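You operate a simulated robot arm through the tools that you are given. There is no shell and no other tool. Be economical: measure what you need, move in short steps, check, and stop when the job is done.

You are at the controls of a simulated two-armed robot. One attempt, no reset.

JOB
Set up the bending jig: pale pegs in the 65 cm holes, stop at 80 cm.
Fine: free the red arm first so that it stands up; black lever back on hold; other pegs stay in the tray, laths on the rack.
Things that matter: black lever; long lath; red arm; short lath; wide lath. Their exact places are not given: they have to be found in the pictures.

It is judged by the outcome, as a careful person would: the job done as asked, and still so three seconds after it is handed in. It fails if anything else is knocked over, pushed out of place, dropped, spilled or broken.

ROBOT AND FRAMES
Two 7-joint arms with fingered hands on one trunk, on a base that drives. Base frame: it is fixed to the floor where the robot stands at the start and does not move with it; the origin is under the middle of the robot, x ahead of it, y to its left, z up. Units: mm, rad, N and s.
The left shoulder is at the start at [60, 166, 951], the right one opposite. With the tool pointing down near the work surface each hand reaches from about 320 to 840 mm from the robot's upright axis, wherever it stands, measured 20 degrees to its own side. Places, roughly: black lever [600, 200, 1000]; long lath [1000, 1000, 1000]; red arm [700, 400, 1000]; short lath [1000, 1250, 1000]; wide lath [1000, 1000, 1000]. Payload 5 kg a hand.
The tool frame of a hand sits at the grasp point between the pads (the TCP): z along the fingers, y along the line on which they close. The tips reach 32 mm beyond it. Largest opening 160 mm; the body of the gripper starts 89 mm behind the TCP. The gripper is a hand of 3 fingers: y runs from the thumb to the fingers, the wrist lies at [0, 0, -267] in the tool frame, and closing takes about 1.5 s.
Orientation is that of the tool frame in the base frame, as [roll, pitch, yaw] about the fixed x, y, z axes, in that order (R = Rz(yaw) Ry(pitch) Rx(roll)). With the fingers straight down and closing along the base's y, the tool's x points along the base's -x, its y along +y and its z along -z.

CONTROLS
- The arms move only by the tool jog_arm. It takes "left_targets", "right_targets" or both (then of equal length, played together; a hand with none holds still); each is text: rows parted by semicolons, each of 6 numbers parted by spaces: the turn, a rotation vector about the base's x, y, z in units of 5 degrees (1.0 is 5 degrees), then the shift along the base's x, y, z in units of 40 mm (1.0 is 40 mm). In form: ax ay az dx dy dz; .... A call has 1 to 10 rows; each row shifts and turns the commanded pose from where the row before left it. "left_grip" and "right_grip" are, for a hand that has rows, the finger opening in mm, from 0 to 160, set as the call begins (left out, the last holds). A call with a number of a shift or a turn outside -1 to 1 is refused whole. Rows are played at 5 a second. More than 50 mm and 0.15 rad between two rows, or a gripper value outside its range, and nothing of the call is played. A pose out of reach is approached as far as the arm can. The call stops where the force on the tool passes 40 N (or 10 N more than at its start, if that is more) or the arm is blocked; 0.2 s more then pass. Each finger travels about 45 mm/s and halts on what it meets, pressing with about 30 N; the grip force reading is that of the motor and also rises with nothing between the fingers. The clock runs only during rows and for 0.2 s after the last one: add rows that do not move to give the fingers time. It gives the time, the measured TCP pose, the force on the tool (base axes), the opening and the grip force at its end, in the units of the frame above (readings bear some noise), with the torque about the TCP (base axes, N m) and any sound that the robot's microphone picked up.
- Cameras (640 x 400 px; columns grow to the right, rows downward): "scene" is now at [57.7, 9.5, 1614.3]; the picture's right is [0.09, -1.00, 0.00], its down [-0.54, -0.05, -0.84] and it looks along [0.84, 0.08, -0.54] (base axes); focal length 248 px, centre (320, 200). "left" rides on the left gripper at [-65, -4, -116] in its tool frame; the picture's right is [0.06, -1.00, 0.00], its down [0.87, 0.05, -0.49] and it looks along [0.49, 0.03, 0.87] (tool axes); focal length 261 px, centre (320, 200). "right" rides on the right gripper at [65, -4, -116] in its tool frame; the picture's right is [0.06, 1.00, 0.00], its down [-0.87, 0.05, -0.49] and it looks along [-0.49, 0.03, 0.87] (tool axes); focal length 261 px, centre (320, 200).
- snapshot(camera): a new picture of that camera. The clock stands still meanwhile.
- move_column(by): slides the trunk up (or, below 0, down) by that many mm; the arms and the scene camera ride with it, the base frame stays. It gives what a move gives, with no picture.
- drive_base(legs): drives the robot by 1 to 6 legs, each [ahead, turn to the left] in mm and rad, along the robot's own axes; the way and the turn of a leg run together, so that a leg with both is an arc; at most 1500 mm and 3.142 rad a leg. The arms and the cameras ride along, it lands a little off, and it stops where it bumps. It gives what a move gives.
- move_fingers(finger1, finger2, thumb_bend, hand): sets how far each is bent, from 0 (flat) to 100 (curled in); at 30 the hand is open as for a grip, at 70 the pads meet at the TCP. One left out holds its place. A second passes; each finger stops where it meets its share of the squeeze, and holds until it gets a number again. A gripper value or a shape takes the hand back. It gives what a move gives, with no picture; readings hold the bend of each and the force on the fingers (four entries, about 0 where the hand has none), thumb and palm.
- set_grasp(shape, hand): the hand has 3 fingers and takes this shape, open, in about a second: jaw (thumb against the fingers, like two jaws); tri (thumb and two fingers); tip (a fingertip pinch); poke (one finger out to press); point (the index stretched); flat (the hand flat); cup (the hand cupped); fist (a fist). The gripper value then closes the fingers along that shape, each until it touches; the sizes above hold for jaw. It gives what a move gives, with no picture.
- turn_head(pan, tilt): turns the head with the scene camera to pan (to the left, within 1.501 rad either way) and tilt (down, from -0.506 to 1.204), counted from straight ahead of the robot. It gives what a move gives.
- pixel_to_xyz(camera, pixels): for up to 12 pixels [column, row] of the newest picture of that camera ("zoom" is the newest enlarged one), the place [x, y, z] in the base frame of the surface seen there, good to about 2 mm. The clock stands still meanwhile.
- inspect(camera, box): a new picture of the part [left, top, right, bottom] of that camera's present view, enlarged. The clock stands still meanwhile.
- hand_in(): hands the job in; it is judged then, once.

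Go step by step. Measure first, check grasps and placings, and put right what went wrong. The budget is 80 turns and 78 pictures, counting those below and the enlarged ones. Unless the task says otherwise, let go and move clear before handing in, and close with one line.

The tools are called after "Request:" as a command line: name --argument value ..., lists and objects as JSON in quotes. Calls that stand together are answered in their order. jog_arm: Moves the arms, as the interface text tells. Its arguments: {"type":"object","properties":{"left_targets":{"type":"string"},"left_grip":{"type":"number"},"right_targets":{"type":"string"},"right_grip":{"type":"number"}},"required":[]} The other tools are called the same way: move_column (by) slides the trunk up or down; set_grasp (shape, hand) gives the hand a shape; move_fingers (finger1, finger2, thumb_bend, hand) moves the fingers one by one; drive_base (legs) drives the base; turn_head (pan, tilt) turns the head that bears the scene camera; snapshot (camera) takes a picture; pixel_to_xyz (camera, pixels) gives the place of the surface under pixels of a picture; inspect (camera, box) takes an enlarged picture of a part of a camera's view; hand_in () hands the job in.

At the start:

```text
t: 0.0
left_tcp_pos: [534.3, 329.6, 1330.2]
left_orientation: [3.142, -0.001, 3.141]
left_force: [0.9, 1.2, 0.1]
left_torque: [-0.02, 0.01, 0.02]
left_finger_gap: 160.1
left_grasp_force: 0.1
left_shape: jaw
left_bend: [30.0, 30.0, 30.0]
left_finger forces: [0.0, 0.0, 0.1, 0.0, 0.0, 0.1]
right_tcp_pos: [529.0, -59.3, 1275.7]
right_orientation: [-3.141, 0.0, -3.142]
right_force: [1.3, 1.4, -0.4]
right_torque: [-0.02, -0.02, -0.01]
right_finger_gap: 159.8
right_grasp_force: 0.0
right_shape: jaw
right_bend: [30.0, 30.0, 30.0]
right_finger forces: [0.1, 0.1, 0.0, 0.0, 0.1, 0.1]
trunk travel left (down, up): [-500.0, 90.0]
robot x, y, heading: [2.8, -3.2, -0.002]
head pan, tilt: [0.093, 0.576]
```

scene: 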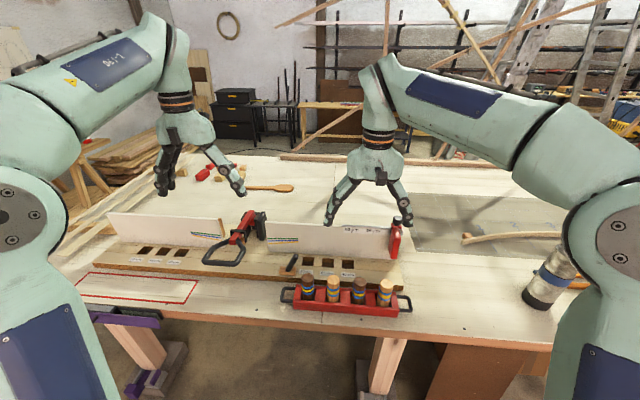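
right: 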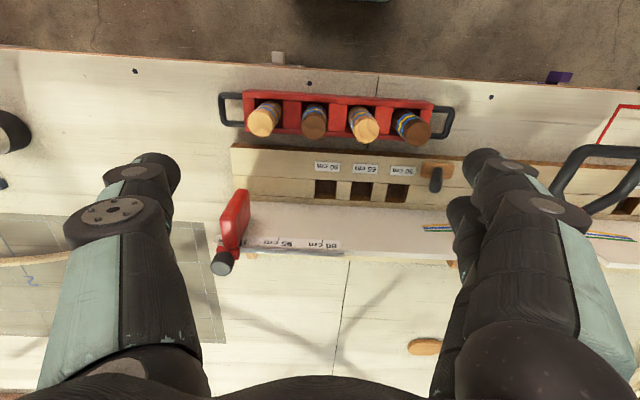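
left: 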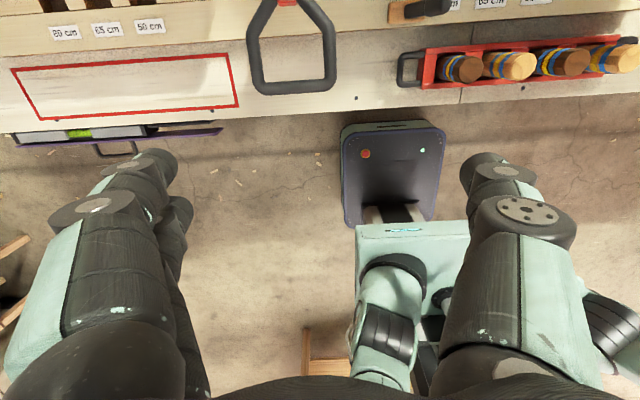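

The scene picture shows the jig: peg holes on both sides (left about 160,250, right about 325,262), a red toggle clamp (235,245), a red stop (396,238) on a scale, a small black lever (290,262), and the tray of four pegs. I will enlarge these parts.

Request:
inspect --camera "scene" --box '[80, 200, 260, 312]'

Request:
inspect --camera "scene" --box '[250, 205, 430, 317]'

Request:
inspect --camera "right" --box '[200, 80, 460, 280]'

```text
3.56 times, centred on (170, 256) of scene
```

zoom: 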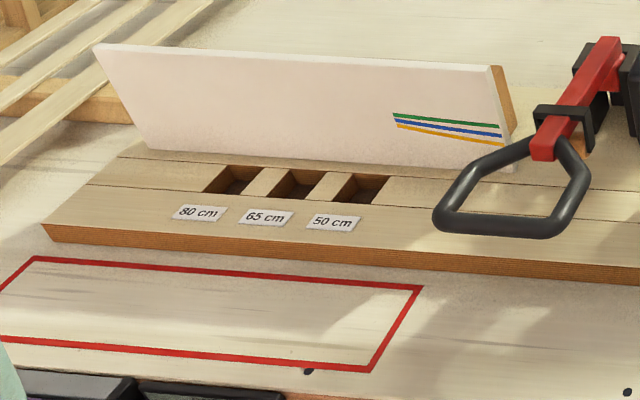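

```text
3.56 times, centred on (340, 261) of scene
```

zoom: 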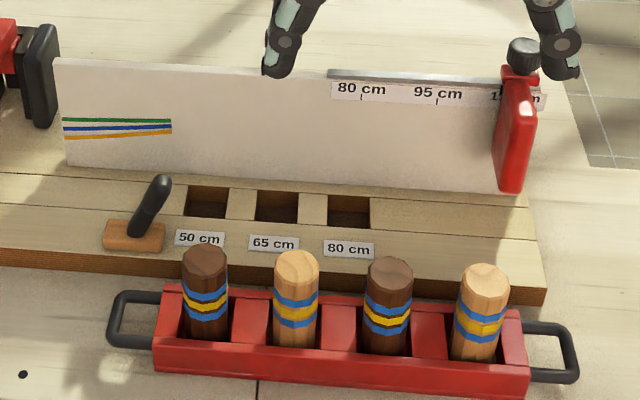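

```text
2.00 times, centred on (330, 180) of right
```

zoom: 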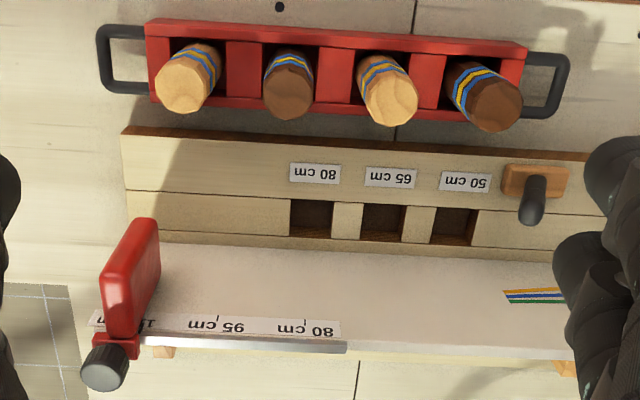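

The red arm with a D handle lies down toward me, and the small black lever on a wooden block is near the right holes. I measure the main points from zoom pixels.

Request:
pixel_to_xyz --camera "zoom" --pixels '[[185, 90], [288, 100], [390, 98], [487, 102], [311, 217], [382, 221], [454, 226], [390, 179], [520, 170], [530, 205], [570, 178], [314, 175]]'

Request:
inspect --camera "scene" --box '[190, 195, 320, 285]'

Request:
inspect --camera "left" --box '[240, 0, 640, 120]'

```text
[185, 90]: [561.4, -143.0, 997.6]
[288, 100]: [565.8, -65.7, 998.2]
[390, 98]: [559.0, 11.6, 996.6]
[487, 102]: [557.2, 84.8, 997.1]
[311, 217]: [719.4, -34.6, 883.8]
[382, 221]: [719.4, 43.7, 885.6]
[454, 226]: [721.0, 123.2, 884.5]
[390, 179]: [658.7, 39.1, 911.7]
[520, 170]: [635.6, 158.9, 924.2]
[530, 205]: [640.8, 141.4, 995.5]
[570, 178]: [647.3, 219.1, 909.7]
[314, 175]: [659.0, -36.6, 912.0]
```

```text
4.44 times, centred on (255, 240) of scene
```

zoom: 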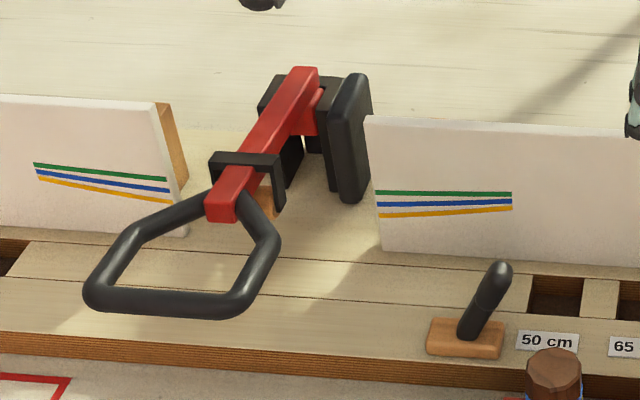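

```text
1.60 times, centred on (440, 60) of left
```

zoom: 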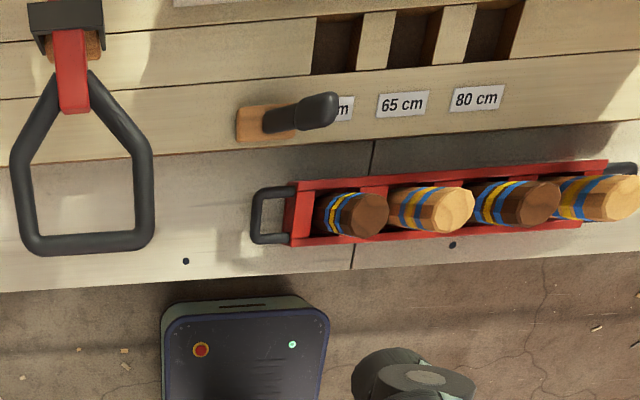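

The red arm passes under a black staple (zoom 245,165), and the black lever leans to the right (-y). I need the exact geometry of arm, staple, handle, lever.

Request:
inspect --camera "scene" --box '[190, 195, 320, 285]'

Request:
pixel_to_xyz --camera "zoom" --pixels '[[302, 75], [260, 135], [220, 208], [245, 158], [278, 195], [95, 295], [235, 305], [270, 240], [125, 235], [350, 90], [468, 325], [498, 270]]'

Request:
inspect --camera "scene" --box '[250, 205, 430, 317]'

Request:
pixel_to_xyz --camera "zoom" --pixels '[[205, 257], [297, 260], [390, 265], [484, 275], [525, 50], [515, 130], [361, 100], [437, 102], [400, 75], [270, 345], [350, 215], [300, 82]]'

Request:
inspect --camera "scene" --box '[80, 200, 260, 312]'

Request:
pixel_to_xyz --camera "zoom" --pixels '[[233, 168], [293, 173], [370, 174], [275, 198], [325, 172], [272, 188], [265, 217], [300, 200], [350, 60], [350, 150]]'

```text
4.44 times, centred on (255, 240) of scene
```

zoom: 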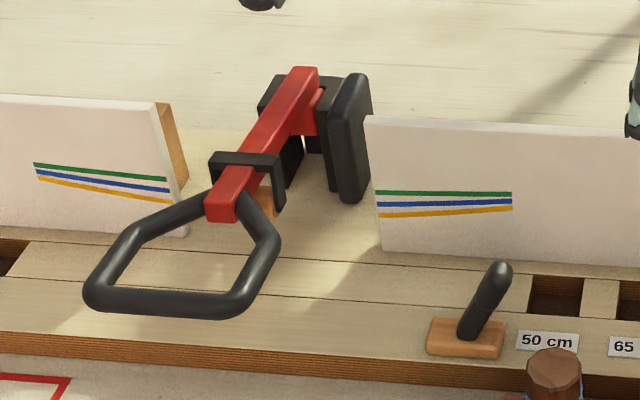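

```text
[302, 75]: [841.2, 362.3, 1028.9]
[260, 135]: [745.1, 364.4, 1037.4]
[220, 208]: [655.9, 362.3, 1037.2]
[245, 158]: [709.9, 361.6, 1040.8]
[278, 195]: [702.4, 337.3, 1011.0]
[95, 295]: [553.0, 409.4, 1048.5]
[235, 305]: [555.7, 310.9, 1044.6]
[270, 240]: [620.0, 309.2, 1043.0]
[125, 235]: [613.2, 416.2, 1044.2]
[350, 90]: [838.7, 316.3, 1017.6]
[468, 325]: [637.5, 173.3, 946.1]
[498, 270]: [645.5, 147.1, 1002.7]
```

```text
3.56 times, centred on (340, 261) of scene
```

zoom: 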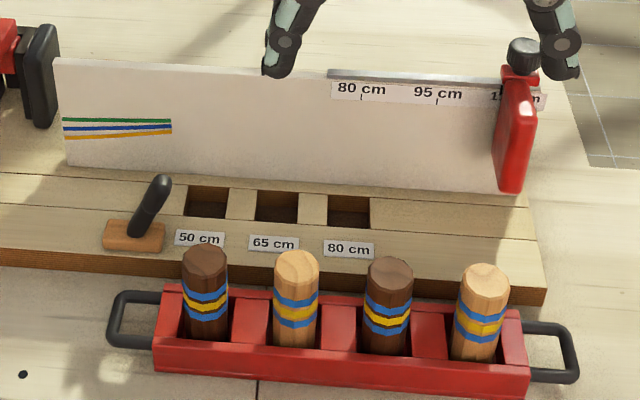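

```text
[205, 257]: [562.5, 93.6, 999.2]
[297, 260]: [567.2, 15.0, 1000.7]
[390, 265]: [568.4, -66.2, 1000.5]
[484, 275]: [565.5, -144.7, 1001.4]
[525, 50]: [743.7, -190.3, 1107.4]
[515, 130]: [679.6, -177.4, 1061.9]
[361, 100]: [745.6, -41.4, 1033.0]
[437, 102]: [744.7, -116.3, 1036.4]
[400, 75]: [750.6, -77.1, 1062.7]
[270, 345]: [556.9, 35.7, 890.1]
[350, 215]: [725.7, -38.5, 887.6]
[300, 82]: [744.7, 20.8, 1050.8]
```

```text
3.56 times, centred on (170, 256) of scene
```

zoom: 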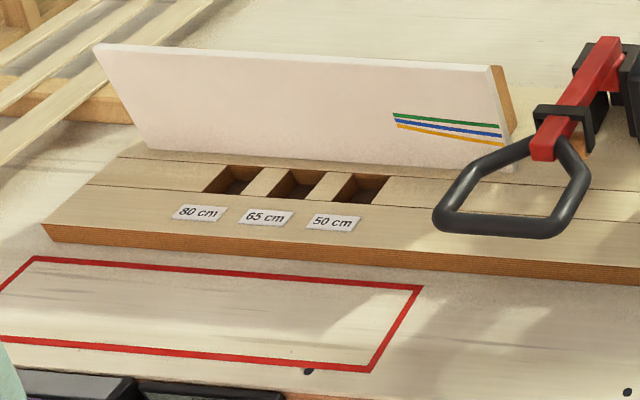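

```text
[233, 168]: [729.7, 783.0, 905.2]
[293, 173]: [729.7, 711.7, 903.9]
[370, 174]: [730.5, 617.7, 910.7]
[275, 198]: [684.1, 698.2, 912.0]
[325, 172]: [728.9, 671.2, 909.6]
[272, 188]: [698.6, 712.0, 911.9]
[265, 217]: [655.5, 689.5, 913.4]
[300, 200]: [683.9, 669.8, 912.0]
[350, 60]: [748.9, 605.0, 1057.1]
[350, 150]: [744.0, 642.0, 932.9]
```

Measured: lever tip about (645,147,1003), pivot near (637,175,930), so it leans to -y; the red arm runs from x≈841 to a handle at x≈553, z≈1045. I bring the closed right hand above and to the right of the lever and look.

Request:
jog_arm --right_targets "0 0 0 0.5 0.55 -0.6; 0 0 0 0.5 0.55 -0.6; 0 0 0 0.5 0.55 -0.6; 0 0 0 0.5 0.55 -0.6; 0 0 0 0.5 0.55 -0.6; 0 0 0 0.3 0 -0.6; 0 0 0 0 0 0" --right_grip 0

Request:
snapshot --camera "right"

Request:
snapshot --camera "scene"

```text
t: 1.6
left_tcp_pos: [534.8, 330.2, 1331.4]
left_orientation: [-3.141, 0.0, -3.141]
left_force: [0.5, 0.2, 0.2]
left_torque: [0.0, 0.0, 0.0]
left_finger_gap: 159.8
left_grasp_force: 0.0
left_shape: jaw
left_bend: [30.0, 30.0, 30.0]
left_finger forces: [0.0, 0.0, 0.0, 0.0, 0.0, 0.0]
right_tcp_pos: [639.6, 51.8, 1131.9]
right_orientation: [-3.141, 0.0, 3.141]
right_force: [-0.1, 0.0, -0.3]
right_torque: [-0.03, 0.03, 0.04]
right_finger_gap: 17.8
right_grasp_force: 0.0
right_shape: jaw
right_bend: [72.0, 72.0, 70.0]
right_finger forces: [0.0, 0.0, 0.1, 0.0, 0.0, 0.0]
trunk travel left (down, up): [-500.0, 90.0]
robot x, y, heading: [-2.2, -2.7, 0.0]
head pan, tilt: [0.093, 0.576]
```

```text
66 pictures are left
```

right: 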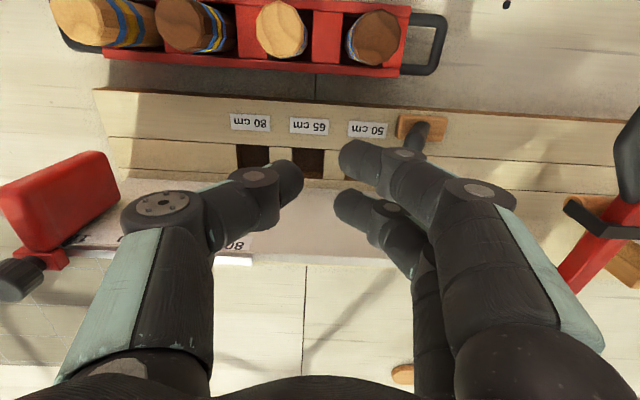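

```text
65 pictures are left
```

scene: 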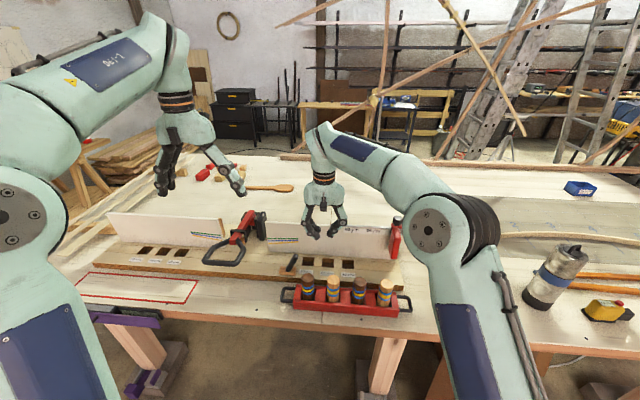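

The hand is clear of the lever, on its right side. I descend to about z 1000 and push in +y in short steps.

Request:
jog_arm --right_targets "0 0 0 0 0 -0.82; 0 0 0 0 0 -0.82; 0 0 0 0 0 -0.82; 0 0 0 0 0 -0.82; 0 0 0 0 0.5 0; 0 0 0 0 0.5 0; 0 0 0 0 0 0"

Request:
inspect --camera "scene" --box '[200, 180, 420, 317]'

Request:
snapshot --camera "right"

```text
t: 3.2
left_tcp_pos: [534.4, 329.1, 1331.3]
left_orientation: [3.141, 0.001, -3.141]
left_force: [-0.3, 0.0, 0.2]
left_torque: [0.02, -0.02, 0.03]
left_finger_gap: 159.8
left_grasp_force: 0.0
left_shape: jaw
left_bend: [30.0, 30.0, 30.0]
left_finger forces: [0.1, 0.0, 0.0, 0.1, 0.0, 0.0]
right_tcp_pos: [641.3, 89.7, 1002.4]
right_orientation: [-3.141, 0.0, -3.141]
right_force: [0.5, 0.6, 0.0]
right_torque: [0.01, 0.01, 0.02]
right_finger_gap: 0.2
right_grasp_force: 29.7
right_shape: jaw
right_bend: [65.0, 65.0, 67.0]
right_finger forces: [0.0, 0.0, 0.0, 0.1, 0.1, 0.0]
trunk travel left (down, up): [-500.0, 90.0]
robot x, y, heading: [0.1, -1.2, 0.003]
head pan, tilt: [0.093, 0.576]
```

```text
2.91 times, centred on (310, 248) of scene
```

zoom: 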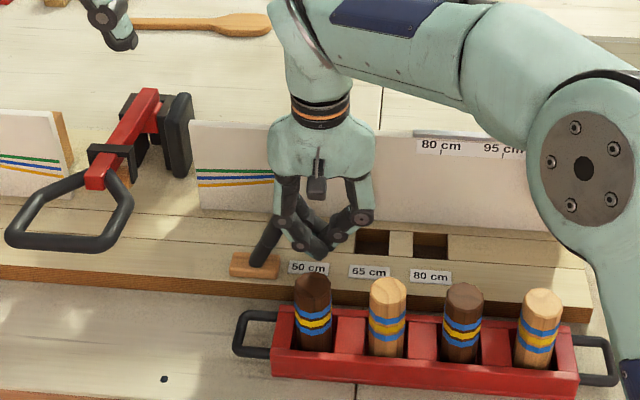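

```text
63 pictures are left
```

right: 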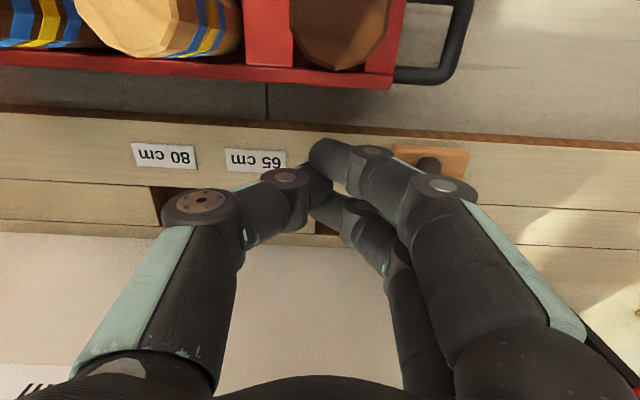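

The fingers are closed beside the lever without contact yet. I push further in +y in small steps.

Request:
jog_arm --right_targets "0 0 0 0 0.4 0; 0 0 0 0 0.4 0; 0 0 0 0 0.4 0; 0 0 0 0 0.4 0; 0 0 0 0 0.4 0; 0 0 0 0 0 0"

Request:
inspect --camera "scene" --box '[200, 180, 420, 317]'

```text
t: 4.6
left_tcp_pos: [533.7, 327.6, 1332.1]
left_orientation: [-3.14, 0.001, -3.141]
left_force: [0.7, -0.5, 0.0]
left_torque: [-0.01, -0.02, -0.01]
left_finger_gap: 159.8
left_grasp_force: 0.1
left_shape: jaw
left_bend: [30.0, 30.0, 30.0]
left_finger forces: [0.0, 0.1, 0.0, 0.0, 0.0, 0.1]
right_tcp_pos: [639.9, 168.9, 1002.0]
right_orientation: [-3.14, 0.003, 3.139]
right_force: [-0.6, -11.7, 2.8]
right_torque: [0.1, -0.06, -0.17]
right_finger_gap: 0.0
right_grasp_force: 30.1
right_shape: jaw
right_bend: [65.0, 65.0, 67.0]
right_finger forces: [0.0, 11.9, 0.0, 0.0, 0.0, 0.0]
trunk travel left (down, up): [-500.0, 90.0]
robot x, y, heading: [0.7, -1.0, 0.0]
head pan, tilt: [0.093, 0.576]
```

```text
2.91 times, centred on (310, 248) of scene
```

zoom: 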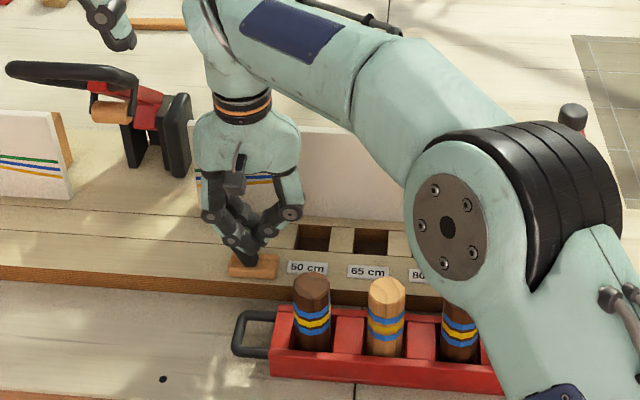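

The lever gives at about 12 N and the red arm has swung up from the staple (zoom 70,75). I wait a moment with the lever held and look again.

Request:
jog_arm --right_targets "0 0 0 0 0 0; 0 0 0 0 0 0; 0 0 0 0 0 0; 0 0 0 0 0 0; 0 0 0 0 0 0"

Request:
snapshot --camera "scene"

```text
t: 5.8
left_tcp_pos: [534.9, 327.9, 1332.6]
left_orientation: [-3.141, 0.0, 3.141]
left_force: [-0.2, -0.6, -0.1]
left_torque: [-0.01, -0.01, 0.04]
left_finger_gap: 159.9
left_grasp_force: 0.1
left_shape: jaw
left_bend: [30.0, 30.0, 30.0]
left_finger forces: [0.0, 0.0, 0.0, 0.0, 0.0, 0.0]
right_tcp_pos: [640.3, 168.6, 1000.6]
right_orientation: [3.139, -0.001, -3.141]
right_force: [2.9, -13.1, 3.6]
right_torque: [0.13, -0.02, -0.36]
right_finger_gap: 0.2
right_grasp_force: 30.1
right_shape: jaw
right_bend: [65.0, 64.0, 67.0]
right_finger forces: [0.0, 13.3, 0.0, 0.0, 0.1, 0.1]
trunk travel left (down, up): [-500.0, 90.0]
robot x, y, heading: [-0.1, -0.4, 0.003]
head pan, tilt: [0.093, 0.576]
```

```text
61 pictures are left
```

scene: 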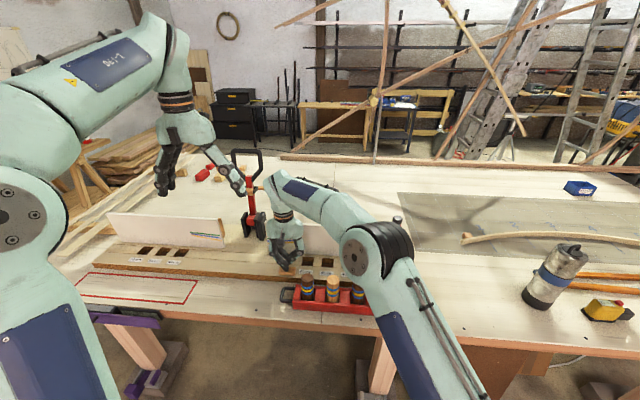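

The red arm now stands upright (245,180). I back the right hand off in -y and see whether the lever returns by itself.

Request:
jog_arm --right_targets "0 0 0 0 -0.6 0; 0 0 0 0 -0.6 0; 0 0 0 0 -0.6 0; 0 0 0 0 -0.6 0; 0 0 0 0 -0.6 0; 0 0 0 0 0 0"

Request:
inspect --camera "scene" --box '[200, 140, 420, 317]'

```text
t: 7.2
left_tcp_pos: [534.9, 328.6, 1330.3]
left_orientation: [3.141, 0.0, -3.141]
left_force: [0.6, 0.4, -0.3]
left_torque: [0.01, -0.02, -0.03]
left_finger_gap: 159.8
left_grasp_force: 0.1
left_shape: jaw
left_bend: [30.0, 30.0, 30.0]
left_finger forces: [0.0, 0.0, 0.0, 0.0, 0.0, 0.1]
right_tcp_pos: [640.2, 50.9, 999.4]
right_orientation: [-3.141, 0.0, -3.141]
right_force: [-0.6, -0.4, -0.6]
right_torque: [-0.01, -0.04, 0.03]
right_finger_gap: 0.0
right_grasp_force: 29.5
right_shape: jaw
right_bend: [65.0, 64.0, 67.0]
right_finger forces: [0.0, 0.0, 0.0, 0.0, 0.0, 0.0]
trunk travel left (down, up): [-500.0, 90.0]
robot x, y, heading: [-1.2, 0.7, -0.0]
head pan, tilt: [0.093, 0.576]
```

```text
2.26 times, centred on (310, 228) of scene
```

zoom: 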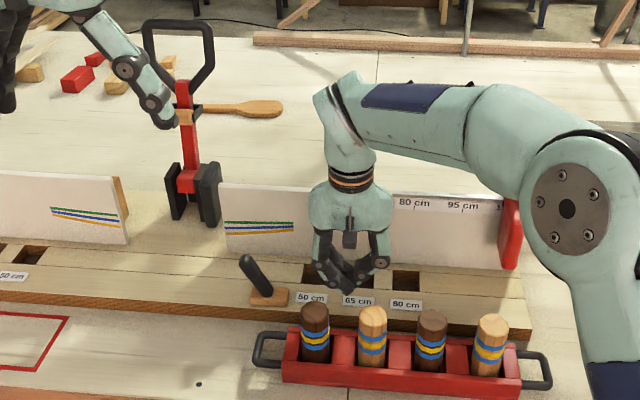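

The lever stays leaning left (zoom 255,270), so it must be pushed back. I take the right hand up and away and bring the left hand, closed, to the lever's +y side.

Request:
jog_arm --left_targets "0 0 0 0.5 -0.2 -0.85; 0 0 0 0.5 -0.2 -0.85; 0 0 0 0.5 -0.2 -0.85; 0 0 0 0.5 -0.2 -0.85; 0 0 0 0.5 -0.2 -0.85; 0 0 0 0.15 0 -0.85; 0 0 0 0 0 -0.8; 0 0 0 0 0 -0.8; 0 0 0 0 0 -0.8; 0 0 0 0 0 -0.75" --right_targets "0 0 0 0 -0.4 0.9; 0 0 0 0 -0.4 0.9; 0 0 0 0 -0.4 0.9; 0 0 0 0 -0.8 0.7; 0 0 0 0 -0.8 0.7; 0 0 0 0 -0.8 0.6; 0 0 0 0 0 0; 0 0 0 0 0 0; 0 0 0 0 0 0; 0 0 0 0 0 0" --left_grip 0

Request:
inspect --camera "scene" --box '[200, 140, 420, 317]'

```text
t: 9.4
left_tcp_pos: [641.7, 289.0, 1001.4]
left_orientation: [3.14, 0.001, -3.14]
left_force: [0.0, -0.4, -0.6]
left_torque: [-0.02, -0.01, 0.04]
left_finger_gap: 0.0
left_grasp_force: 26.0
left_shape: jaw
left_bend: [65.0, 65.0, 67.0]
left_finger forces: [0.0, 0.1, 0.0, 0.0, 0.1, 0.1]
right_tcp_pos: [642.0, -96.0, 1187.3]
right_orientation: [-3.141, 0.0, -3.141]
right_force: [-0.3, -0.5, -0.7]
right_torque: [-0.02, -0.02, 0.02]
right_finger_gap: 0.0
right_grasp_force: 30.4
right_shape: jaw
right_bend: [65.0, 64.0, 67.0]
right_finger forces: [0.0, 0.1, 0.1, 0.1, 0.0, 0.0]
trunk travel left (down, up): [-500.0, 90.0]
robot x, y, heading: [2.3, -1.6, 0.001]
head pan, tilt: [0.093, 0.576]
```

```text
2.26 times, centred on (310, 228) of scene
```

zoom: 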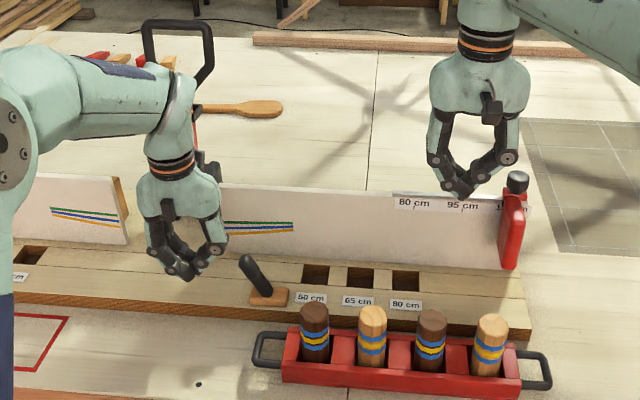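

The left fingers are beside the lever on its +y side. I push in -y toward y≈181.

Request:
jog_arm --left_targets "0 0 0 0 -0.45 0; 0 0 0 0 -0.45 0; 0 0 0 0 -0.45 0; 0 0 0 0 -0.45 0; 0 0 0 0 -0.45 0; 0 0 0 0 -0.45 0; 0 0 0 0 0 0"

Request:
inspect --camera "scene" --box '[200, 140, 420, 317]'

```text
t: 11.0
left_tcp_pos: [641.6, 184.2, 1002.3]
left_orientation: [3.14, 0.003, 3.141]
left_force: [0.9, 12.2, 5.5]
left_torque: [-0.19, 0.01, 0.03]
left_finger_gap: 0.0
left_grasp_force: 30.2
left_shape: jaw
left_bend: [65.0, 65.0, 67.0]
left_finger forces: [0.1, 0.0, 0.0, 0.0, 12.8, 0.0]
right_tcp_pos: [642.4, -95.4, 1187.6]
right_orientation: [3.14, 0.001, -3.141]
right_force: [-0.8, -0.3, 0.1]
right_torque: [0.06, -0.01, 0.04]
right_finger_gap: 0.0
right_grasp_force: 29.9
right_shape: jaw
right_bend: [65.0, 64.0, 67.0]
right_finger forces: [0.0, 0.1, 0.1, 0.1, 0.1, 0.1]
trunk travel left (down, up): [-500.0, 90.0]
robot x, y, heading: [3.7, 1.1, -0.0]
head pan, tilt: [0.093, 0.576]
```

```text
2.26 times, centred on (310, 228) of scene
```

zoom: 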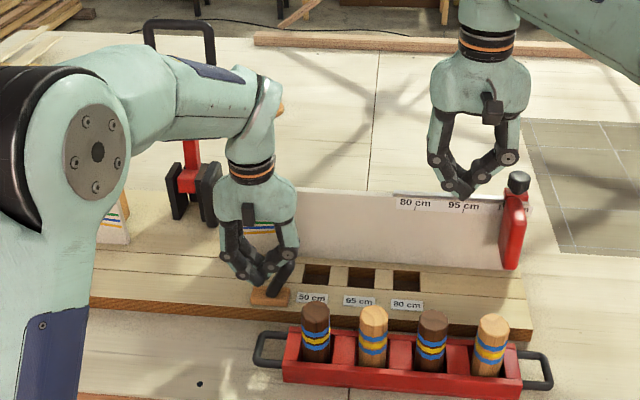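

The contact force (12 N) matches the mirror of the earlier throw and the lever appears to lean right (zoom 285,280). I push 6 mm more, then back off and lift away.

Request:
jog_arm --left_targets "0 0 0 0 -0.15 0; 0 0 0 0 0 0; 0 0 0 0 0.6 0; 0 0 0 0 0.6 0; 0 0 0 0 0.6 0; 0 0 0 0 0.6 0; 0 0 0 -0.3 0.3 0.9; 0 0 0 -0.3 0.3 0.9; 0 0 0 -0.3 0.3 0.9; 0 0 0 -0.3 0.3 0.9"

Request:
inspect --camera "scene" --box '[200, 140, 420, 317]'

Request:
pixel_to_xyz --camera "zoom" --pixels '[[290, 265], [268, 298], [316, 308], [372, 312], [434, 316], [493, 320], [362, 277], [517, 180]]'

```text
t: 13.2
left_tcp_pos: [593.2, 319.6, 1147.4]
left_orientation: [-3.141, -0.001, -3.141]
left_force: [-0.3, 1.1, 0.9]
left_torque: [0.02, -0.07, -0.04]
left_finger_gap: 0.0
left_grasp_force: 30.2
left_shape: jaw
left_bend: [65.0, 65.0, 67.0]
left_finger forces: [0.1, 0.1, 0.0, 0.1, 0.0, 0.0]
right_tcp_pos: [641.6, -96.3, 1187.6]
right_orientation: [3.141, 0.0, -3.141]
right_force: [-0.4, -0.1, -0.1]
right_torque: [0.01, -0.02, 0.02]
right_finger_gap: 0.0
right_grasp_force: 30.2
right_shape: jaw
right_bend: [65.0, 64.0, 67.0]
right_finger forces: [0.0, 0.1, 0.0, 0.0, 0.0, 0.0]
trunk travel left (down, up): [-500.0, 90.0]
robot x, y, heading: [-1.2, 1.4, -0.002]
head pan, tilt: [0.093, 0.576]
```

```text
2.26 times, centred on (310, 228) of scene
```

zoom: 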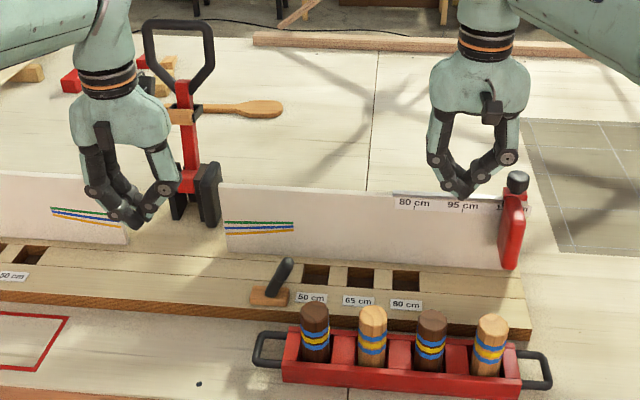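

```text
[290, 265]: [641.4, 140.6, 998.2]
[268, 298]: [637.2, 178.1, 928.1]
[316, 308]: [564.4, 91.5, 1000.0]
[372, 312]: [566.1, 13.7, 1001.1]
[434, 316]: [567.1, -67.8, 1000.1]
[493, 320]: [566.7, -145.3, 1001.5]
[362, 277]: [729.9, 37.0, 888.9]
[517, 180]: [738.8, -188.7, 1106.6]
```

The lever leans right again as at the start and the arm stands. Next I look closely at the stop and its scale with the right hand's camera.

Request:
jog_arm --right_targets "0 0 0 -0.6 -0.5 0.4; 0 0 0 -0.6 -0.5 0.4; 0 0 0 -0.6 -0.5 0.4; 0 0 0 -0.6 0 0; 0 0 0 0 0 0; 0 0 0 0 0 0; 0 0 0 0 0 0; 0 0 0 0 0 0; 0 0 0 0 0 0" --right_grip 160

Request:
snapshot --camera "right"

Request:
inspect --camera "scene" --box '[330, 205, 420, 261]'

```text
t: 15.2
left_tcp_pos: [594.1, 318.6, 1146.7]
left_orientation: [3.141, -0.001, 3.141]
left_force: [-0.2, 0.2, -0.1]
left_torque: [0.0, -0.03, 0.0]
left_finger_gap: 0.0
left_grasp_force: 30.0
left_shape: jaw
left_bend: [65.0, 65.0, 67.0]
left_finger forces: [0.1, 0.1, 0.0, 0.0, 0.0, 0.0]
right_tcp_pos: [544.5, -154.4, 1234.5]
right_orientation: [3.14, -0.001, 3.141]
right_force: [0.8, -0.6, -0.4]
right_torque: [0.0, -0.01, 0.01]
right_finger_gap: 159.7
right_grasp_force: 0.2
right_shape: jaw
right_bend: [30.0, 30.0, 30.0]
right_finger forces: [0.0, 0.0, 0.0, 0.0, 0.0, 0.1]
trunk travel left (down, up): [-500.0, 90.0]
robot x, y, heading: [1.1, -1.3, 0.001]
head pan, tilt: [0.093, 0.576]
```

```text
56 pictures are left
```

right: 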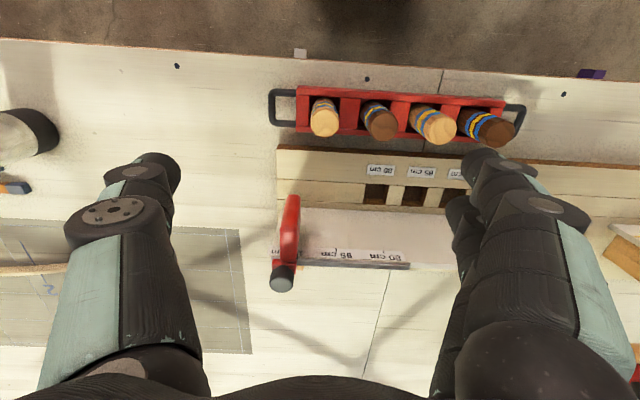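

```text
7.11 times, centred on (375, 233) of scene
```

zoom: 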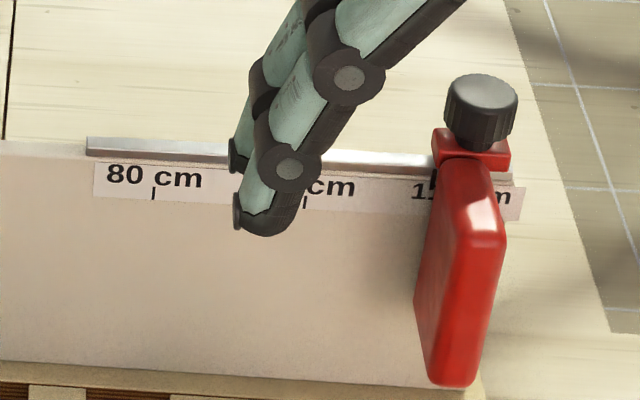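

The stop is a red block hung in front of the fence with a knob on the rail (zoom 480,110). I measure its faces and the scale marks.

Request:
pixel_to_xyz --camera "zoom" --pixels '[[153, 193], [305, 202], [425, 280], [428, 330], [480, 200], [470, 300], [500, 240], [450, 160], [500, 160], [482, 90], [475, 370], [200, 150]]'

Request:
inspect --camera "right" --box '[250, 180, 420, 300]'

Request:
pixel_to_xyz --camera "zoom" --pixels '[[120, 395], [125, 350], [145, 310], [145, 240], [165, 65], [130, 270], [165, 270], [110, 320], [180, 290], [520, 290], [320, 260], [470, 280]]'

```text
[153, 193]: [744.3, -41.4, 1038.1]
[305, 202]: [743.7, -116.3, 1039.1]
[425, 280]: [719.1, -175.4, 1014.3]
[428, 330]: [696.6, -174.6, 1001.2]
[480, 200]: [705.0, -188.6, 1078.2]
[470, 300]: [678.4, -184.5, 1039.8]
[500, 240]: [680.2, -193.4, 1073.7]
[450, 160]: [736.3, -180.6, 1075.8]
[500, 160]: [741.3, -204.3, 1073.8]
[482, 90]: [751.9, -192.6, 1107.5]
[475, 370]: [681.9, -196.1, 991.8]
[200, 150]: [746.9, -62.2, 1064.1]
```

```text
3.33 times, centred on (335, 240) of right
```

zoom: 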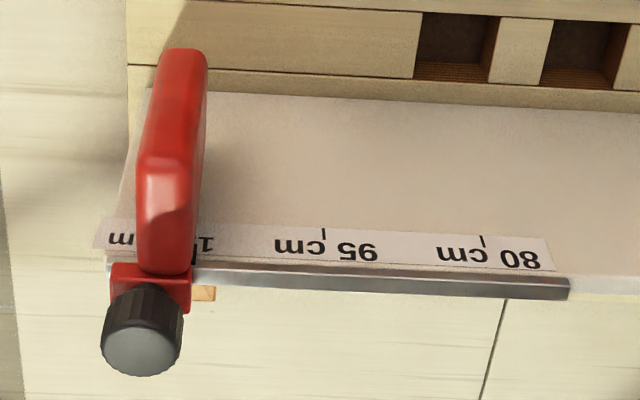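

```text
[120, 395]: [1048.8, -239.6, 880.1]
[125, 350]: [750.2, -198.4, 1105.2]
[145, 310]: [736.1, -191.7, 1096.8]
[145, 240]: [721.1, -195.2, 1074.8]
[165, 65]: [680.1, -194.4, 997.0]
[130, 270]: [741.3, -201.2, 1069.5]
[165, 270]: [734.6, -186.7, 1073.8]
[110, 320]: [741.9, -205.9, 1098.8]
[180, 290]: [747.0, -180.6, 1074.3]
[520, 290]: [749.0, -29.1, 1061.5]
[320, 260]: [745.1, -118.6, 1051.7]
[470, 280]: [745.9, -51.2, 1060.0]
```

The block spans y about -175 to -197 with the clamp and knob near y≈-192, i.e. near the hidden 110 mark. I bring the right camera nearer to look for a pointer.

Request:
jog_arm --right_targets "0 0 0 0.2 -0.2 -0.9; 0 0 0 0.2 -0.2 -0.9; 0 0 0 0.2 -0.2 -0.9; 0 0 0 0.2 -0.2 -0.6; 0 0 0 0 0 0"

Request:
snapshot --camera "right"

Request:
inspect --camera "right" --box '[220, 200, 460, 350]'

```text
t: 16.4
left_tcp_pos: [591.3, 319.3, 1147.6]
left_orientation: [-3.141, 0.0, 3.141]
left_force: [0.1, -0.6, -0.1]
left_torque: [0.02, 0.01, 0.02]
left_finger_gap: 0.0
left_grasp_force: 30.2
left_shape: jaw
left_bend: [65.0, 65.0, 67.0]
left_finger forces: [0.0, 0.1, 0.0, 0.0, 0.0, 0.1]
right_tcp_pos: [576.9, -186.5, 1103.2]
right_orientation: [3.141, 0.0, -3.141]
right_force: [0.4, 0.4, 1.0]
right_torque: [0.0, -0.01, 0.01]
right_finger_gap: 160.0
right_grasp_force: 0.0
right_shape: jaw
right_bend: [30.0, 30.0, 30.0]
right_finger forces: [0.0, 0.1, 0.0, 0.0, 0.0, 0.1]
trunk travel left (down, up): [-500.0, 90.0]
robot x, y, heading: [-0.7, 0.3, 0.003]
head pan, tilt: [0.093, 0.576]
```

```text
53 pictures are left
```

right: 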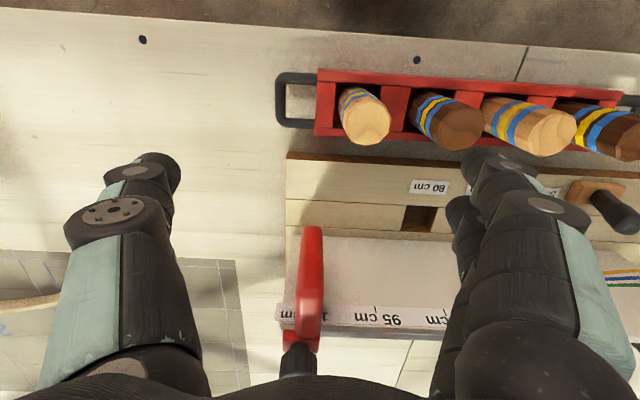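

```text
2.67 times, centred on (340, 275) of right
```

zoom: 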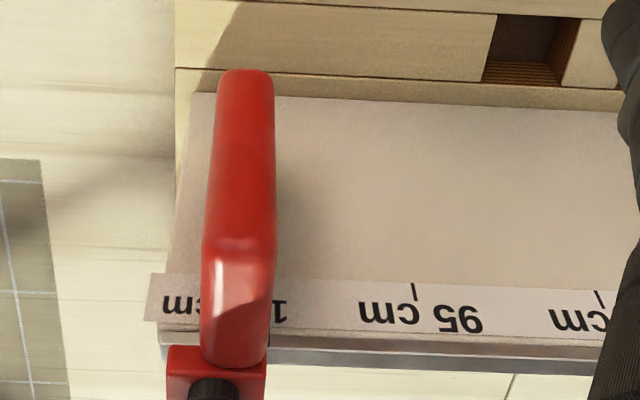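

No pointer is seen. The scale fits half-lengths from the red arm (y≈362−400≈−40 for 80 cm), so the working face of the stop belongs at the tick, y≈−41. First the pegs: I move the right camera over the right holes to measure them.

Request:
jog_arm --right_targets "0 0 0 0.1 0.9 0.8; 0 0 0 0.1 0.9 0.6; 0 0 0 0.1 0.9 0.6; 0 0 0 0.1 0.9 0; 0 0 0 0 0.9 0; 0 0 0 0 0.5 0; 0 0 0 0 0 0"

Request:
snapshot --camera "right"

Request:
inspect --camera "right" --box '[240, 140, 460, 278]'

```text
t: 18.0
left_tcp_pos: [593.6, 319.4, 1147.6]
left_orientation: [-3.141, 0.0, 3.141]
left_force: [0.7, -0.3, -0.2]
left_torque: [0.0, 0.04, 0.02]
left_finger_gap: 0.1
left_grasp_force: 30.5
left_shape: jaw
left_bend: [65.0, 65.0, 67.0]
left_finger forces: [0.1, 0.0, 0.1, 0.1, 0.0, 0.0]
right_tcp_pos: [591.7, 14.2, 1184.6]
right_orientation: [3.142, 0.002, 3.14]
right_force: [0.0, 0.1, 0.1]
right_torque: [-0.02, 0.01, 0.02]
right_finger_gap: 160.0
right_grasp_force: 0.1
right_shape: jaw
right_bend: [30.0, 30.0, 30.0]
right_finger forces: [0.0, 0.0, 0.0, 0.0, 0.0, 0.1]
trunk travel left (down, up): [-500.0, 90.0]
robot x, y, heading: [1.5, -0.2, 0.002]
head pan, tilt: [0.093, 0.576]
```

```text
51 pictures are left
```

right: 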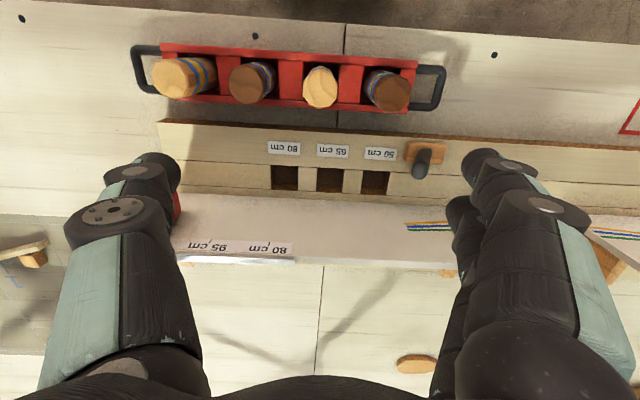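

```text
2.90 times, centred on (350, 209) of right
```

zoom: 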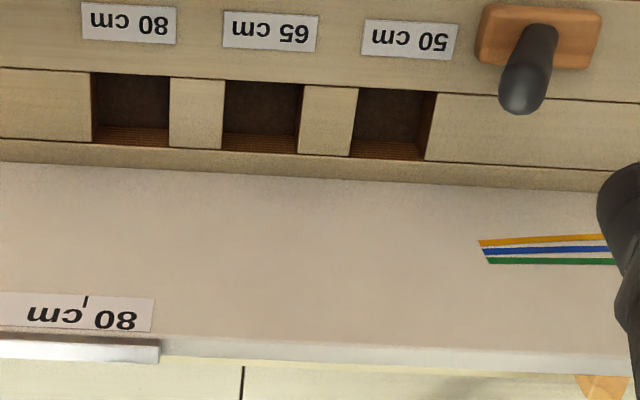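

The 65 hole is the middle one (zoom 262,118). I measure its rims.

Request:
pixel_to_xyz --camera "zoom" --pixels '[[220, 90], [220, 140], [306, 95], [304, 150], [265, 78], [260, 154], [260, 120], [165, 110], [225, 165], [300, 180], [86, 300]]'

Request:
inspect --camera "right" --box '[120, 40, 440, 120]'

Request:
pixel_to_xyz --camera "zoom" --pixels '[[100, 65], [125, 95], [70, 80], [390, 100], [370, 100], [420, 85], [395, 125], [395, 80], [450, 80], [335, 80], [280, 30], [250, 82]]'

```text
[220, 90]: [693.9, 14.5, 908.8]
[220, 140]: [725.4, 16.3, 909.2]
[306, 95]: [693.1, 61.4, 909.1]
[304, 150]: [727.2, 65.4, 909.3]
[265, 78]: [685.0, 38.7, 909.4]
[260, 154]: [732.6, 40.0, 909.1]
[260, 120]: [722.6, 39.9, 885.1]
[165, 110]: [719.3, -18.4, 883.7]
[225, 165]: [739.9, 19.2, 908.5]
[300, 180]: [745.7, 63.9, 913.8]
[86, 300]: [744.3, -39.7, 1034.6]
```

```text
2.00 times, centred on (280, 80) of right
```

zoom: 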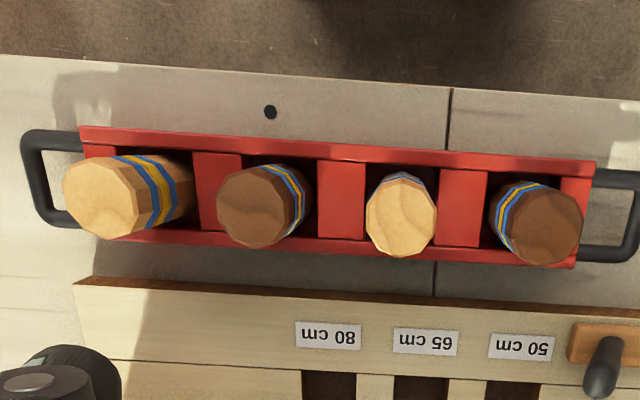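

```text
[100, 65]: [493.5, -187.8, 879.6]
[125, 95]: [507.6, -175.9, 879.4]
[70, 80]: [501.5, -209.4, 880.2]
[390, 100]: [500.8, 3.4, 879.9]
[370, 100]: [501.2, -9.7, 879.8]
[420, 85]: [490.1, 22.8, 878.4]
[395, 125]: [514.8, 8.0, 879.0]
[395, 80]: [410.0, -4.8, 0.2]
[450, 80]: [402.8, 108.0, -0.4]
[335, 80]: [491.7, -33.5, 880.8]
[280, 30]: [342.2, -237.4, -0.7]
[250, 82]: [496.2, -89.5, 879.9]
```

Right 65 hole: x≈686–732, y≈16–64, centre (709,40), floor z≈885. Now the peg tops from this zoom.

Request:
pixel_to_xyz --camera "zoom" --pixels '[[400, 215], [369, 220], [434, 220], [402, 192], [402, 250], [102, 200], [66, 195], [135, 205], [105, 170], [105, 232], [280, 175], [215, 190]]'

```text
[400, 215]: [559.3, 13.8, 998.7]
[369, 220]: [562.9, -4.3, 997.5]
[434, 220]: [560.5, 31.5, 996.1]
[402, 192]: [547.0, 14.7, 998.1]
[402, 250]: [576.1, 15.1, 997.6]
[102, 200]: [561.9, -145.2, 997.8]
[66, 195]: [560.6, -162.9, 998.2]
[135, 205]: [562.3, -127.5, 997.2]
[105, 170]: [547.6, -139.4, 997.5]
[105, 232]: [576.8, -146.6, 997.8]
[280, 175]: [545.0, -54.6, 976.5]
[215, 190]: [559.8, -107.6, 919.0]
```

Pale peg centres are (561,14) and (561.5,−145), tops z≈998, diameter≈37. I move the right hand with opening 80 over the outer pale peg and stop above it to check.

Request:
jog_arm --right_targets "0 0 0 -0.19 -1 0; 0 0 0 -0.19 -1 0; 0 0 0 -0.19 -1 0; 0 0 0 -0.18 -0.98 0; 0 0 0 0 0 -0.9; 0 0 0 0 0 -0.9; 0 0 0 0 0 -0.9; 0 0 0 0 0 0" --right_grip 80

Request:
snapshot --camera "right"

Request:
inspect --camera "scene" --box '[270, 180, 450, 320]'

```text
t: 19.8
left_tcp_pos: [594.1, 320.3, 1148.1]
left_orientation: [-3.141, 0.0, -3.141]
left_force: [0.2, -1.0, 0.4]
left_torque: [0.01, 0.03, 0.01]
left_finger_gap: 0.0
left_grasp_force: 29.9
left_shape: jaw
left_bend: [65.0, 65.0, 67.0]
left_finger forces: [0.0, 0.0, 0.0, 0.1, 0.0, 0.0]
right_tcp_pos: [562.3, -146.9, 1074.4]
right_orientation: [-3.141, 0.002, 3.14]
right_force: [-0.6, 0.6, -0.7]
right_torque: [0.01, -0.04, 0.01]
right_finger_gap: 80.6
right_grasp_force: 0.1
right_shape: jaw
right_bend: [72.0, 72.0, 70.0]
right_finger forces: [0.0, 0.1, 0.0, 0.0, 0.1, 0.0]
trunk travel left (down, up): [-500.0, 90.0]
robot x, y, heading: [1.2, -2.4, -0.002]
head pan, tilt: [0.093, 0.576]
```

```text
48 pictures are left
```

right: 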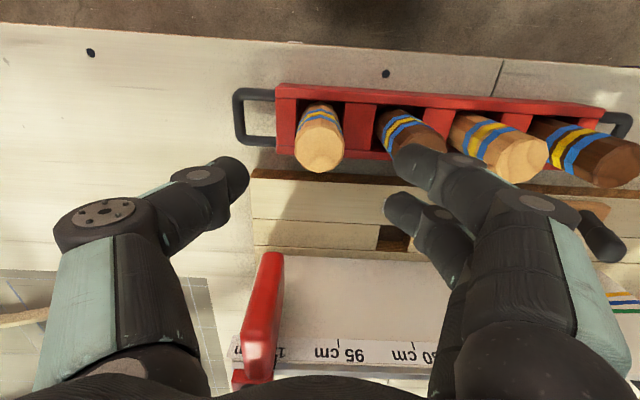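

```text
2.86 times, centred on (360, 250) of scene
```

zoom: 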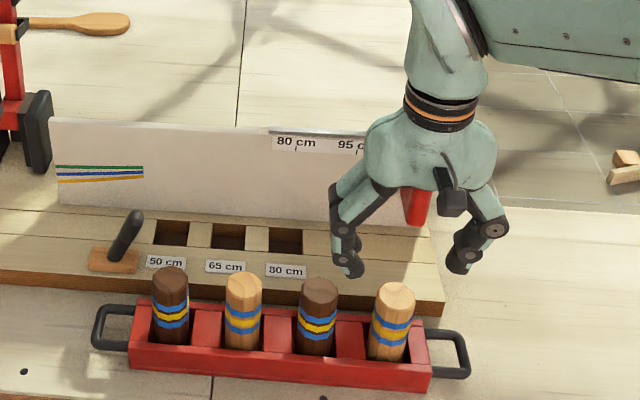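

The peg lies between the open fingers. I descend to TCP z≈978 and close.

Request:
jog_arm --right_targets "0 0 0 0 0.03 -0.8; 0 0 0 0 0 -0.8; 0 0 0 0 0 -0.8; 0 0 0 0 0 0"

Request:
jog_arm --right_targets "0 0 0 0 0 0; 0 0 0 0 0 0; 0 0 0 0 0 0; 0 0 0 0 0 0; 0 0 0 0 0 0; 0 0 0 0 0 0; 0 0 0 0 0 0" --right_grip 15

Request:
snapshot --camera "right"

```text
t: 20.8
left_tcp_pos: [593.4, 320.0, 1147.4]
left_orientation: [3.141, 0.0, -3.141]
left_force: [0.3, -0.8, 0.1]
left_torque: [-0.01, 0.0, 0.02]
left_finger_gap: 0.1
left_grasp_force: 30.2
left_shape: jaw
left_bend: [65.0, 65.0, 67.0]
left_finger forces: [0.0, 0.0, 0.0, 0.0, 0.0, 0.0]
right_tcp_pos: [562.0, -144.8, 980.0]
right_orientation: [-3.14, 0.0, -3.141]
right_force: [0.1, 0.4, 0.6]
right_torque: [0.03, -0.05, -0.01]
right_finger_gap: 80.3
right_grasp_force: 0.0
right_shape: jaw
right_bend: [72.0, 72.0, 70.0]
right_finger forces: [0.0, 0.1, 0.0, 0.0, 0.0, 0.0]
trunk travel left (down, up): [-500.0, 90.0]
robot x, y, heading: [-0.3, -2.9, 0.0]
head pan, tilt: [0.093, 0.576]
```

```text
t: 22.4
left_tcp_pos: [594.0, 319.8, 1147.6]
left_orientation: [3.141, 0.001, 3.141]
left_force: [0.0, -0.1, 0.5]
left_torque: [-0.01, -0.02, -0.01]
left_finger_gap: 0.2
left_grasp_force: 29.7
left_shape: jaw
left_bend: [65.0, 65.0, 67.0]
left_finger forces: [0.0, 0.0, 0.0, 0.0, 0.0, 0.1]
right_tcp_pos: [561.9, -145.4, 978.7]
right_orientation: [-3.141, -0.001, -3.141]
right_force: [0.5, -0.6, -0.8]
right_torque: [0.02, -0.01, -0.01]
right_finger_gap: 29.1
right_grasp_force: 29.4
right_shape: jaw
right_bend: [73.0, 73.0, 70.0]
right_finger forces: [13.2, 13.2, 0.0, 0.0, 26.9, 0.1]
trunk travel left (down, up): [-500.0, 90.0]
robot x, y, heading: [-0.3, 0.5, 0.002]
head pan, tilt: [0.093, 0.576]
```

```text
46 pictures are left
```

right: 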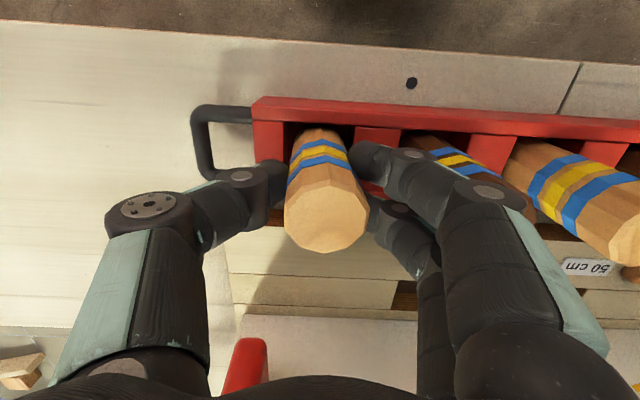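

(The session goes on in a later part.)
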